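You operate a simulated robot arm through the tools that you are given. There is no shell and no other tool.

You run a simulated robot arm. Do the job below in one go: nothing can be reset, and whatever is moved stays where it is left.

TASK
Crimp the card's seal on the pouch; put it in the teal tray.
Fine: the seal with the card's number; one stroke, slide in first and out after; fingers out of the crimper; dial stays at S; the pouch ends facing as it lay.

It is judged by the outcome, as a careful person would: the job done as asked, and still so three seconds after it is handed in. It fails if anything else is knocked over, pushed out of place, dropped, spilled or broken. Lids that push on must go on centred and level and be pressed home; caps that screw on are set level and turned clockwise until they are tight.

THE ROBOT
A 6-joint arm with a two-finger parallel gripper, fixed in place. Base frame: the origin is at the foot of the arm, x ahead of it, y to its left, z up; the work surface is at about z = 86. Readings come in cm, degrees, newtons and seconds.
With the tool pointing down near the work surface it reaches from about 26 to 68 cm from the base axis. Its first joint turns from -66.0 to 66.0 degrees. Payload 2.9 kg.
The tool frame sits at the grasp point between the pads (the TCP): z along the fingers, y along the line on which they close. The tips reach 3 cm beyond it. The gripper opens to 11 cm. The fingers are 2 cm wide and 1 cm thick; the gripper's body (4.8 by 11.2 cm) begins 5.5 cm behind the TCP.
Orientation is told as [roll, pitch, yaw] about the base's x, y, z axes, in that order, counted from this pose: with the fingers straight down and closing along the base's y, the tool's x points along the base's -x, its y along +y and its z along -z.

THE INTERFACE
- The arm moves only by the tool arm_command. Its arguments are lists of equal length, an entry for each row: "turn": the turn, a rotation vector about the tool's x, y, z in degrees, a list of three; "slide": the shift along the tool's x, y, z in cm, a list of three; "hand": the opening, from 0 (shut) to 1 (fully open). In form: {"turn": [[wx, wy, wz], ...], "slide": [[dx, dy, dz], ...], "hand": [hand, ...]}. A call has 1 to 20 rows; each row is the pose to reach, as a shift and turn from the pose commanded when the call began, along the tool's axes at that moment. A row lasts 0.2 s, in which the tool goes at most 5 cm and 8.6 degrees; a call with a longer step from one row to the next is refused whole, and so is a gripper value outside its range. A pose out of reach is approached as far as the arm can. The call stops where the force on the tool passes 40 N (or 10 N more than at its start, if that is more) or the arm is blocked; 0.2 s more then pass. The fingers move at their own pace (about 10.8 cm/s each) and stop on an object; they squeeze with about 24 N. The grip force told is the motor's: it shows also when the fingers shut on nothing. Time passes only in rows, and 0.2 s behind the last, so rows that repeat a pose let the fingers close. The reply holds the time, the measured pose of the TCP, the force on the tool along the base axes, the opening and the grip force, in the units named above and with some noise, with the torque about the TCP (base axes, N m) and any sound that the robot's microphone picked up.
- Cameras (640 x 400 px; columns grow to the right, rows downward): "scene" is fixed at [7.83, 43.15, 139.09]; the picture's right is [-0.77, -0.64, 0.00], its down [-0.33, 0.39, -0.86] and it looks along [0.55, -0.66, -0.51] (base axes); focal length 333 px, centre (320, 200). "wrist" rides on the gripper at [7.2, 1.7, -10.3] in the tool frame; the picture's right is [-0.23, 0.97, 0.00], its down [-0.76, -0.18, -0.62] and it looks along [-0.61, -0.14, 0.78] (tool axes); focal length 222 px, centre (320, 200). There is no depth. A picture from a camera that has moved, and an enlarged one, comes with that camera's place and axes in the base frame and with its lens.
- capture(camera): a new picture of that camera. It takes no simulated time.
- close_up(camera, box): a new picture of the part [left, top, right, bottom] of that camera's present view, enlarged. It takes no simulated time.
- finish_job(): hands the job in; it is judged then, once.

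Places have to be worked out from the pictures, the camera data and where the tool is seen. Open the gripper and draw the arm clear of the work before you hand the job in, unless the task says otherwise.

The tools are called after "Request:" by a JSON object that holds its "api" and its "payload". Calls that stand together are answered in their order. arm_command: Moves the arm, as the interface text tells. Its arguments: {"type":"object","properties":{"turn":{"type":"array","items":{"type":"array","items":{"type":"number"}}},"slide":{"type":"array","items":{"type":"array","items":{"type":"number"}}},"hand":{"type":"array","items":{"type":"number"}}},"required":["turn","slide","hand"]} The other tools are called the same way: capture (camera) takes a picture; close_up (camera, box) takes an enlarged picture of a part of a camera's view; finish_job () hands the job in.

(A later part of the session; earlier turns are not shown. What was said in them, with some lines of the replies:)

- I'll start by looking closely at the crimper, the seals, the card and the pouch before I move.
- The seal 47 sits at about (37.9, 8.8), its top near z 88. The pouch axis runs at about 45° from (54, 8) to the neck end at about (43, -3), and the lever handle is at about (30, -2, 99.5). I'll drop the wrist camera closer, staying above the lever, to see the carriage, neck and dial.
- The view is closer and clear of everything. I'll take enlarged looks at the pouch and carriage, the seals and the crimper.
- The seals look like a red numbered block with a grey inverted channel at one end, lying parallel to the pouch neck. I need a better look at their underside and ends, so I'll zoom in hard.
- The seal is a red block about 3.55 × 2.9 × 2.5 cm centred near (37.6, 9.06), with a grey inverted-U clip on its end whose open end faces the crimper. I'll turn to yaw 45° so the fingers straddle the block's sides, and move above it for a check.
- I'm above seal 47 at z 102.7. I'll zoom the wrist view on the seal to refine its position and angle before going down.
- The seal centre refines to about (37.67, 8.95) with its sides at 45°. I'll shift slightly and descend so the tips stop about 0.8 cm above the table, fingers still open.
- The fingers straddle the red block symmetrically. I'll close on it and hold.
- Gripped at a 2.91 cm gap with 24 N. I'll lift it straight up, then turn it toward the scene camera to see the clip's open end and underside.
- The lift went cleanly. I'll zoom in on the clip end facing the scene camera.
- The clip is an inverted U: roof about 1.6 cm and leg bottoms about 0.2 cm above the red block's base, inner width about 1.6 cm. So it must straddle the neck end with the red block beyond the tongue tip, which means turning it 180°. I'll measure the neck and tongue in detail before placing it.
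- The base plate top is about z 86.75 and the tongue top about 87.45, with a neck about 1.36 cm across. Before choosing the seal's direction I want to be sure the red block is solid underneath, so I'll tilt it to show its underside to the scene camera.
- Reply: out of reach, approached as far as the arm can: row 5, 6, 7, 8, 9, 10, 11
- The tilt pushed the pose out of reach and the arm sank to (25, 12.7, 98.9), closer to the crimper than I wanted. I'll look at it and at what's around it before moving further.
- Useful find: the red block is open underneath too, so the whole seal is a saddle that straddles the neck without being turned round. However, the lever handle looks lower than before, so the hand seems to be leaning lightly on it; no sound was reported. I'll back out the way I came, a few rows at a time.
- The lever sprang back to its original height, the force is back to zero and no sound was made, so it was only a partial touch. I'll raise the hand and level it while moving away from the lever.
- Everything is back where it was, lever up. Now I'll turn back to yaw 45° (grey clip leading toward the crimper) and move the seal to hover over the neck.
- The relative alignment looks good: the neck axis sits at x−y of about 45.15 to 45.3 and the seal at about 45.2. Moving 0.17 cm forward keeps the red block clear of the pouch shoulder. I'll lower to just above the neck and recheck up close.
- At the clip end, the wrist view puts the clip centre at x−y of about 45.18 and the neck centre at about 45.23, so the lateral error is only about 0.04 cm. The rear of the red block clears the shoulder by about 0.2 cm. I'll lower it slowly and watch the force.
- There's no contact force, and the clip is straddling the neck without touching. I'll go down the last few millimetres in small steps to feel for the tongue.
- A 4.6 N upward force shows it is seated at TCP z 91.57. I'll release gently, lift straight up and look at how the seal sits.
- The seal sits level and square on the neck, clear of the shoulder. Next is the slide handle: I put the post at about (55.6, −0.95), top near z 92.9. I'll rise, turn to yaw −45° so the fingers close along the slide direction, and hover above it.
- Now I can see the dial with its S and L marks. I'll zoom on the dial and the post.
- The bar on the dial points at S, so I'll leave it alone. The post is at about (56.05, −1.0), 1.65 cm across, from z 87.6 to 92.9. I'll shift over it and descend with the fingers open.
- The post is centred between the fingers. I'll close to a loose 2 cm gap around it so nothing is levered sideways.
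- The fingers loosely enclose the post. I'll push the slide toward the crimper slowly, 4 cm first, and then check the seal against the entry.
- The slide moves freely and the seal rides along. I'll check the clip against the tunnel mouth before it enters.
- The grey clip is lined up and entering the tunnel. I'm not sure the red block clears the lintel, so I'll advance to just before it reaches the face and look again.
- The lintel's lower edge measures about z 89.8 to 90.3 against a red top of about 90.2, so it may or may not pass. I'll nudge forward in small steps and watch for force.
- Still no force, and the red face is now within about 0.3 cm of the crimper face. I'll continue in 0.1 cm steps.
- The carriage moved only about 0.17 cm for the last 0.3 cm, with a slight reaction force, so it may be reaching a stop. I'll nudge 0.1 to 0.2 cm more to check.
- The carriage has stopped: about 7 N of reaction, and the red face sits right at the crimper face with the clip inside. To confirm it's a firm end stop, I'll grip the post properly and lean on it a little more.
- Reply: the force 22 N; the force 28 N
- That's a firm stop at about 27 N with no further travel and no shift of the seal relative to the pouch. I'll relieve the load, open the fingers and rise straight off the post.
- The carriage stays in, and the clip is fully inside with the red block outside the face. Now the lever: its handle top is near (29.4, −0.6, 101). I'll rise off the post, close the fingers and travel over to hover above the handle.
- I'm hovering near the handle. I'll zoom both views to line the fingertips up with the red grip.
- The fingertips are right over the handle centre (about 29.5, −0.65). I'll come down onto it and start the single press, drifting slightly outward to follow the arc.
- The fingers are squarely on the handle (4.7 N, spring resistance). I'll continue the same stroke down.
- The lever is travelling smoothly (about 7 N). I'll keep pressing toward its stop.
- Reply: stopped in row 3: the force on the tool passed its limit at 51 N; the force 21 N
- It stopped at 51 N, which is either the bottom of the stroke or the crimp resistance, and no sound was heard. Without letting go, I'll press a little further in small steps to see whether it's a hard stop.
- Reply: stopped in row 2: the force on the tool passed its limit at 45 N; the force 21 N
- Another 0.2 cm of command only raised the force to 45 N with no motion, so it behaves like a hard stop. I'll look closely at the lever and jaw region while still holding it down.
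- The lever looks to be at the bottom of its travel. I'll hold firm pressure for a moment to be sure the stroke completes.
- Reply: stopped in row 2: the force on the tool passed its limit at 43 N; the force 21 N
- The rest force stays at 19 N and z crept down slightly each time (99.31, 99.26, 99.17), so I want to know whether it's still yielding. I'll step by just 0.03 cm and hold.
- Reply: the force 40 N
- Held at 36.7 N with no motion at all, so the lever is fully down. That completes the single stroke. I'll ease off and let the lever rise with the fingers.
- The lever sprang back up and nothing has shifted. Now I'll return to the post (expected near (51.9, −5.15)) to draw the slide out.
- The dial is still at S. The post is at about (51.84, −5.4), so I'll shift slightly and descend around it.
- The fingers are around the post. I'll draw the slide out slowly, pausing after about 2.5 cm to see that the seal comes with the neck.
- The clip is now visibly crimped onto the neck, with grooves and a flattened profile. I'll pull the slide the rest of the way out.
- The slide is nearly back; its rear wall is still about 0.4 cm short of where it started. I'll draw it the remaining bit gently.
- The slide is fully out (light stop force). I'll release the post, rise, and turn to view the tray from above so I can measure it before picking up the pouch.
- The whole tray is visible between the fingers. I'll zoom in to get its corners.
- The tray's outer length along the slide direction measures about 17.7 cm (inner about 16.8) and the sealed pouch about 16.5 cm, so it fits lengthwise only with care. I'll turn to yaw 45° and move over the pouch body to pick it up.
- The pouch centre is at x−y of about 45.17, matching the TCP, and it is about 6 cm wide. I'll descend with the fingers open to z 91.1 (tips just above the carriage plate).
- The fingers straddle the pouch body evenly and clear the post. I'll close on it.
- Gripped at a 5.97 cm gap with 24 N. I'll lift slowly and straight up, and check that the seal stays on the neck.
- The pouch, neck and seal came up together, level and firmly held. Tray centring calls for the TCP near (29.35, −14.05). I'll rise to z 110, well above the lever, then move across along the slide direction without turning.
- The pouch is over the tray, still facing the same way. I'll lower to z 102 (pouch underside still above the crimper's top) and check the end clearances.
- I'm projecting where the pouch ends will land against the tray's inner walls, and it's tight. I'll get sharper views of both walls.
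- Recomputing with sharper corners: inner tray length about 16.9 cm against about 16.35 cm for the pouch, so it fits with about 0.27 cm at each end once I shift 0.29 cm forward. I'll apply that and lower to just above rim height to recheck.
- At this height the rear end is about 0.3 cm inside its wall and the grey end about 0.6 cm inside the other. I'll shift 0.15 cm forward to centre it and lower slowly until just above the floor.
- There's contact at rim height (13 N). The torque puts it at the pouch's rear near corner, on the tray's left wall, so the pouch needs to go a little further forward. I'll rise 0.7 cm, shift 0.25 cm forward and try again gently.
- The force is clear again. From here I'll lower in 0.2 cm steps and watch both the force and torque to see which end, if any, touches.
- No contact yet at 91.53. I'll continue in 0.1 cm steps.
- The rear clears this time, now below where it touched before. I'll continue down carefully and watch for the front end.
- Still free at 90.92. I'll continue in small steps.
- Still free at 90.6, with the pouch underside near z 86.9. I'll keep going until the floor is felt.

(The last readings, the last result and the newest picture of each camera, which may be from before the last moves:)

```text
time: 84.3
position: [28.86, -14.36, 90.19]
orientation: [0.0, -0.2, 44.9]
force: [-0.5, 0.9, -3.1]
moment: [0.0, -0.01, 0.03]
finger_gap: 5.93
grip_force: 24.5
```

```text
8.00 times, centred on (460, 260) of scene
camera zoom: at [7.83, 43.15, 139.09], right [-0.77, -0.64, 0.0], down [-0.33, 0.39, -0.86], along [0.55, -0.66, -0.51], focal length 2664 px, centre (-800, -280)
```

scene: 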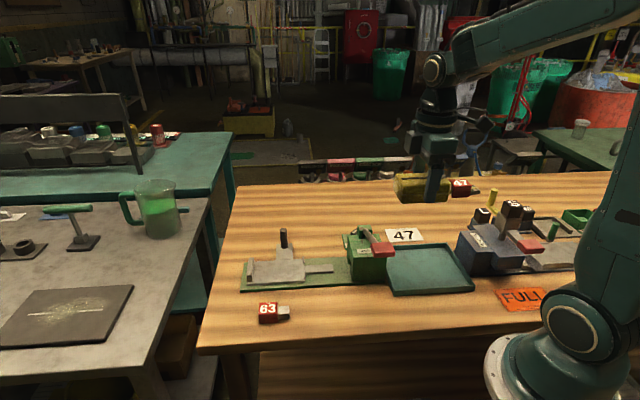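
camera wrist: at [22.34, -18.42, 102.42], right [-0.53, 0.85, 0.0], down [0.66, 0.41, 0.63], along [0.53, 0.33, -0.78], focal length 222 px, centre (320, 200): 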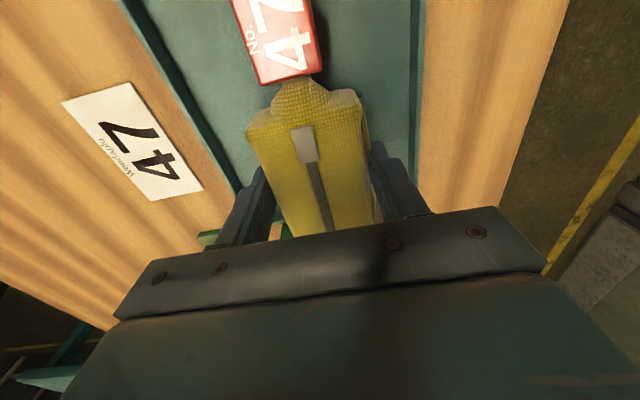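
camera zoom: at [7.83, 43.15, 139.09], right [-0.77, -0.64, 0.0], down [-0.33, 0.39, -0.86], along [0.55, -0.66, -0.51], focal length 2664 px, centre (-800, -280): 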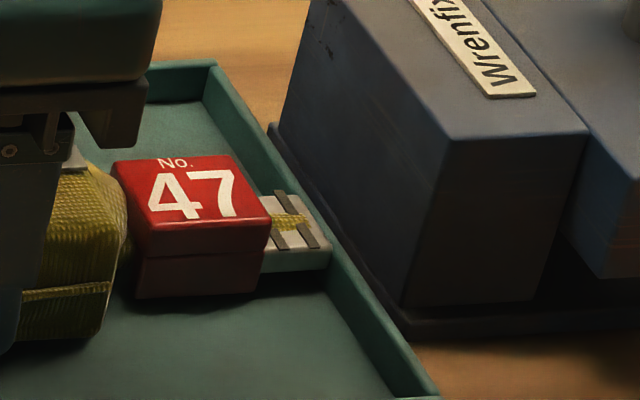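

Both ends are inside the walls and still free at 90.19. I'll feel for the floor now.

Request:
{"api": "arm_command", "payload": {"turn": [[0, 0, 0], [0, 0, 0], [0, 0, 0]], "slide": [[0, 0, 0.1], [0, 0, 0.15], [0, 0, 0.2]], "hand": [0.45, 0.45, 0.45]}}

Request:
{"api": "close_up", "payload": {"camera": "scene", "box": [370, 215, 490, 305]}}

```text
time: 85.1
position: [28.91, -14.5, 90.05]
orientation: [-0.1, -0.1, 44.9]
force: [-0.1, -0.7, -0.2]
moment: [-0.09, 0.11, 0.05]
finger_gap: 5.96
grip_force: 24.0
```

```text
4.44 times, centred on (430, 260) of scene
camera zoom: at [7.83, 43.15, 139.09], right [-0.77, -0.64, 0.0], down [-0.33, 0.39, -0.86], along [0.55, -0.66, -0.51], focal length 1480 px, centre (-169, -67)
```

zoom: 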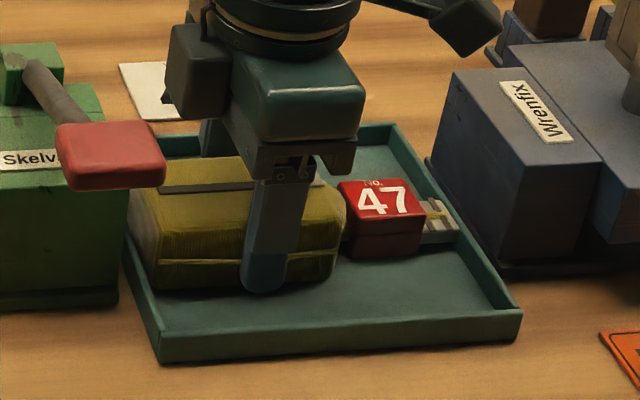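

The reading shows the red block just touching the floor (force changed by 2 N, torque at the front). I'll ease down another millimetre or so until the body is down too.

Request:
{"api": "arm_command", "payload": {"turn": [[0, 0, 0], [0, 0, 0], [0, 0, 0]], "slide": [[0, 0, 0.05], [0, 0, 0.1], [0, 0, 0.1]], "hand": [0.45, 0.45, 0.45]}}

```text
time: 85.9
position: [28.73, -14.41, 90.08]
orientation: [-0.2, -0.2, 45.0]
force: [-4.5, 1.2, 31.8]
moment: [0.01, 0.37, 0.0]
finger_gap: 5.97
grip_force: 23.8
```

The pouch is flat on the tray floor, with 32 N spread evenly around the grip. I'll ease the pressure off, open the fingers and rise straight up.

Request:
{"api": "arm_command", "payload": {"turn": [[0, 0, 0], [0, 0, 0], [0, 0, 0], [0, 0, 0], [0, 0, 0], [0, 0, 0], [0, 0, 0]], "slide": [[0, 0, -0.08], [0, 0, -0.08], [0, 0, -0.08], [0, 0, -0.08], [0, 0, -0.08], [0, 0, -0.08], [0, 0, -0.08]], "hand": [0.45, 0.5, 0.57, 0.62, 0.67, 0.7, 0.7]}}

Request:
{"api": "close_up", "payload": {"camera": "scene", "box": [370, 215, 490, 305]}}

```text
time: 87.5
position: [28.85, -14.53, 90.04]
orientation: [-0.1, -0.2, 44.8]
force: [-0.5, -0.8, 0.1]
moment: [-0.01, 0.02, -0.01]
finger_gap: 7.71
grip_force: 0.2
```

```text
4.44 times, centred on (430, 260) of scene
camera zoom: at [7.83, 43.15, 139.09], right [-0.77, -0.64, 0.0], down [-0.33, 0.39, -0.86], along [0.55, -0.66, -0.51], focal length 1480 px, centre (-169, -67)
```

zoom: 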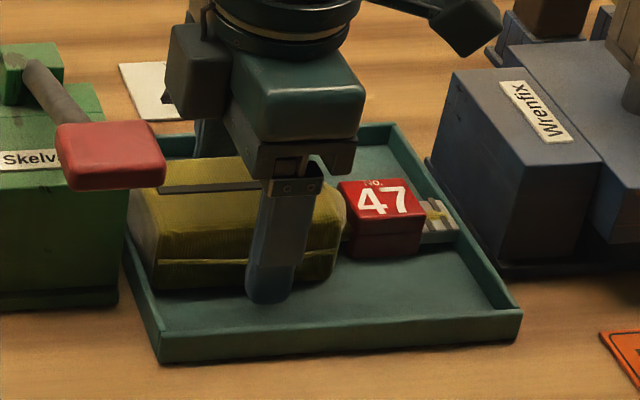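

Released, and the pouch did not move. Now I'll rise vertically, well clear of everything.

Request:
{"api": "arm_command", "payload": {"turn": [[0, 0, 0], [0, 0, 0], [0, 0, 0], [0, 0, 0], [0, 0, 0], [0, 0, 0], [0, 0, 0], [0, 0, 0]], "slide": [[0, 0, -0.5], [0, 0, -2], [0, 0, -4.5], [0, 0, -8], [0, 0, -12], [0, 0, -16], [0, 0, -19], [0, 0, -21]], "hand": [0.7, 0.7, 0.7, 0.7, 0.7, 0.7, 0.7, 0.7]}}

Request:
{"api": "capture", "payload": {"camera": "scene"}}

Request:
{"api": "close_up", "payload": {"camera": "scene", "box": [370, 215, 490, 305]}}

Request:
{"api": "capture", "payload": {"camera": "wrist"}}

```text
time: 89.3
position: [28.77, -14.23, 111.07]
orientation: [0.1, 0.0, 44.9]
force: [-0.3, 0.6, -0.3]
moment: [-0.01, -0.01, 0.02]
finger_gap: 7.74
grip_force: 0.0
```

```text
taken
```

scene: 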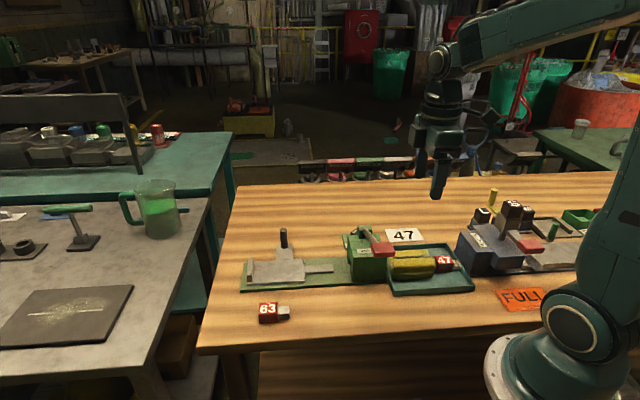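

```text
4.44 times, centred on (430, 260) of scene
camera zoom: at [7.83, 43.15, 139.09], right [-0.77, -0.64, 0.0], down [-0.33, 0.39, -0.86], along [0.55, -0.66, -0.51], focal length 1480 px, centre (-169, -67)
```

zoom: 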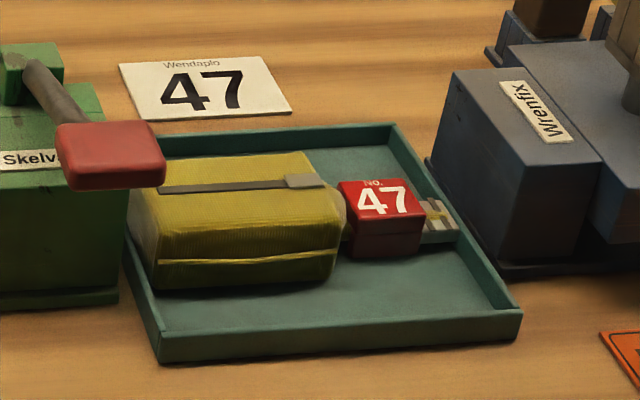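

```text
taken
camera wrist: at [22.27, -18.23, 121.44], right [-0.53, 0.85, 0.0], down [0.66, 0.41, 0.63], along [0.53, 0.33, -0.78], focal length 222 px, centre (320, 200)
```

wrist: 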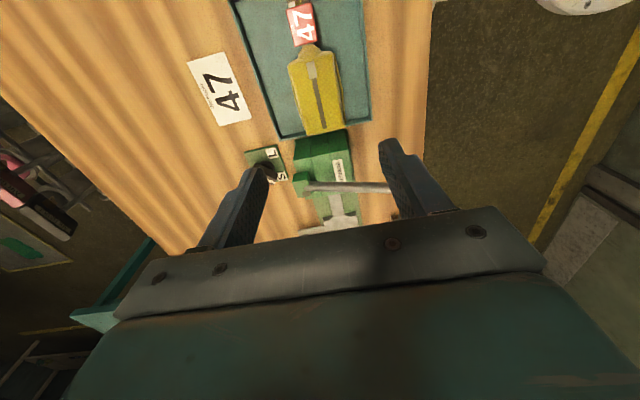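

The pouch rests in the teal tray with seal 47 crimped on, and it faces as it lay. I'll do a final check of the tray ends, dial and crimper.

Request:
{"api": "close_up", "payload": {"camera": "wrist", "box": [220, 0, 400, 200]}}

Request:
{"api": "close_up", "payload": {"camera": "scene", "box": [230, 215, 410, 325]}}

```text
2.00 times, centred on (310, 100) of wrist
camera zoom: at [22.27, -18.23, 121.44], right [-0.53, 0.85, 0.0], down [0.66, 0.41, 0.63], along [0.53, 0.33, -0.78], focal length 444 px, centre (340, 400)
```

zoom: 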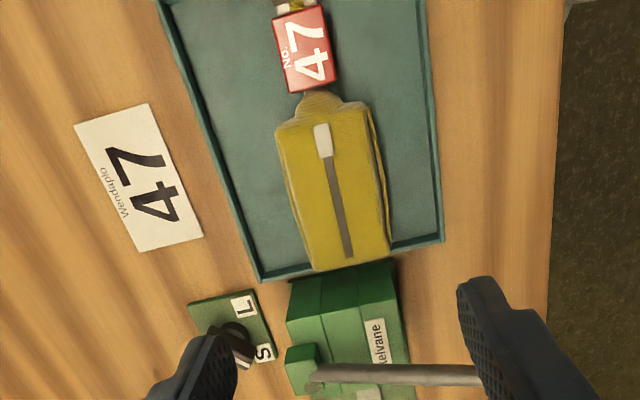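

```text
3.56 times, centred on (320, 270) of scene
camera zoom: at [7.83, 43.15, 139.09], right [-0.77, -0.64, 0.0], down [-0.33, 0.39, -0.86], along [0.55, -0.66, -0.51], focal length 1184 px, centre (320, -49)
```

zoom: 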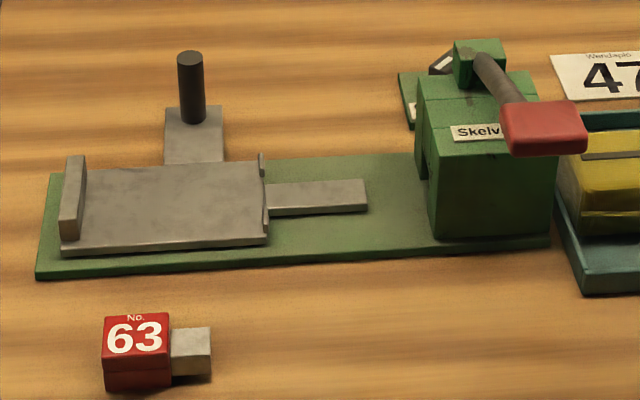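

Everything checks out: the slide is out, the lever is up, the dial is untouched at S, seal 63 and the card are in place, and the pouch is flat in the tray. I'll draw the arm clear toward its starting pose with the gripper open.

Request:
{"api": "arm_command", "payload": {"turn": [[0, 0, 0], [0, 0, 0], [0, 0, 0], [0, 0, 0], [0, 0, 0], [0, 0, 0], [0, 0, 0], [0, 0, 0], [0, 0, 0], [0, 0, 0], [0, 0, 0]], "slide": [[0, 0, -4], [0, 0, -7.5], [-2.5, 1.1, -7.5], [-5.5, 2.3, -7.5], [-8.5, 3.6, -7.5], [-11.5, 4.9, -7.5], [-14.5, 6.1, -7.5], [-17.5, 7.4, -7.5], [-20, 8.5, -7.5], [-22, 9.2, -7.5], [-22, 9.2, -7.5]], "hand": [0.8, 0.9, 1, 1, 1, 1, 1, 1, 1, 1, 1]}}

Request:
{"api": "capture", "payload": {"camera": "scene"}}

Request:
{"api": "close_up", "payload": {"camera": "scene", "box": [330, 215, 490, 305]}}

```text
time: 91.7
position: [37.87, 7.44, 118.66]
orientation: [0.0, 0.0, 44.9]
force: [0.3, -0.3, -0.8]
moment: [0.0, 0.0, 0.0]
finger_gap: 10.98
grip_force: 0.1
```

```text
taken
```

scene: 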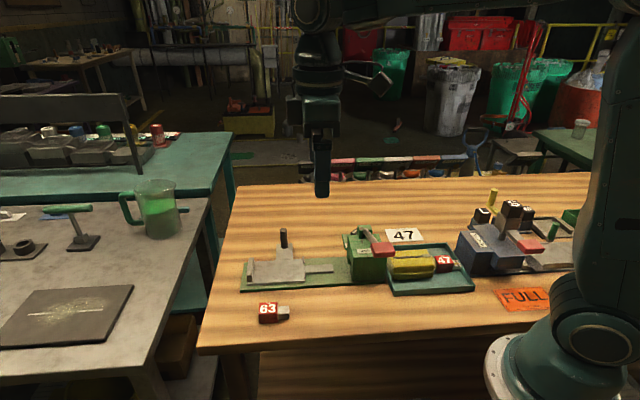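

```text
4.00 times, centred on (410, 260) of scene
camera zoom: at [7.83, 43.15, 139.09], right [-0.77, -0.64, 0.0], down [-0.33, 0.39, -0.86], along [0.55, -0.66, -0.51], focal length 1332 px, centre (-40, -40)
```

zoom: 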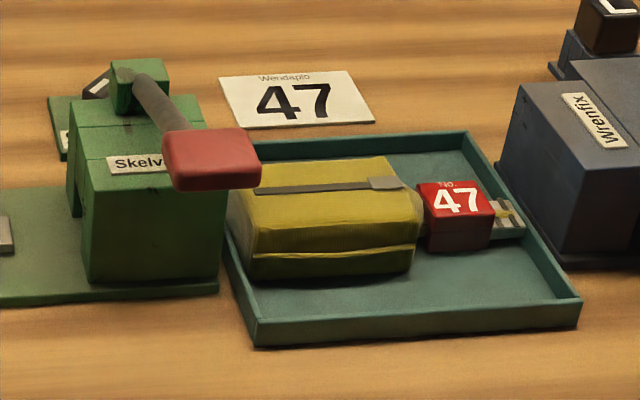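

The arm is clear with the gripper open. The sealed pouch lies still in the teal tray facing its original way, and everything else is in place, so I'm handing the job in.

Request:
{"api": "finish_job", "payload": {}}

```text
The job is handed in.
```

The job is handed in: seal No. 47, matching the card, is crimped onto the pouch neck. The sealed pouch lies flat in the teal tray, facing the way it lay at the start.

- **Sequence:** I set the seal on the neck, pushed the slide fully in and pressed the lever down once to its hard stop. After the lever came back up, I drew the slide back out to its end.
- **Crimp:** the grey clip showed clear crimp marks when it came out. The microphone picked up no sound during the stroke.
- **Lever touched early:** while I was tilting the seal to see its underside, the hand pushed the lever part-way down. The slide was still out, so nothing was crimped, and the lever sprang back. If lever movements are counted rather than crimps, that could be read as a second one.
- **Tray edge:** the pouch fits lengthwise with little to spare. Its rear corner touched the tray rim (about 13 N) on the first try, so I lifted it, moved it forward slightly and lowered it again. The tray did not move.
- **Everything else:** my fingers stayed out of the crimper, and I never touched the dial, which still points at S. Seal 63, the card and the other crimper are where they were.
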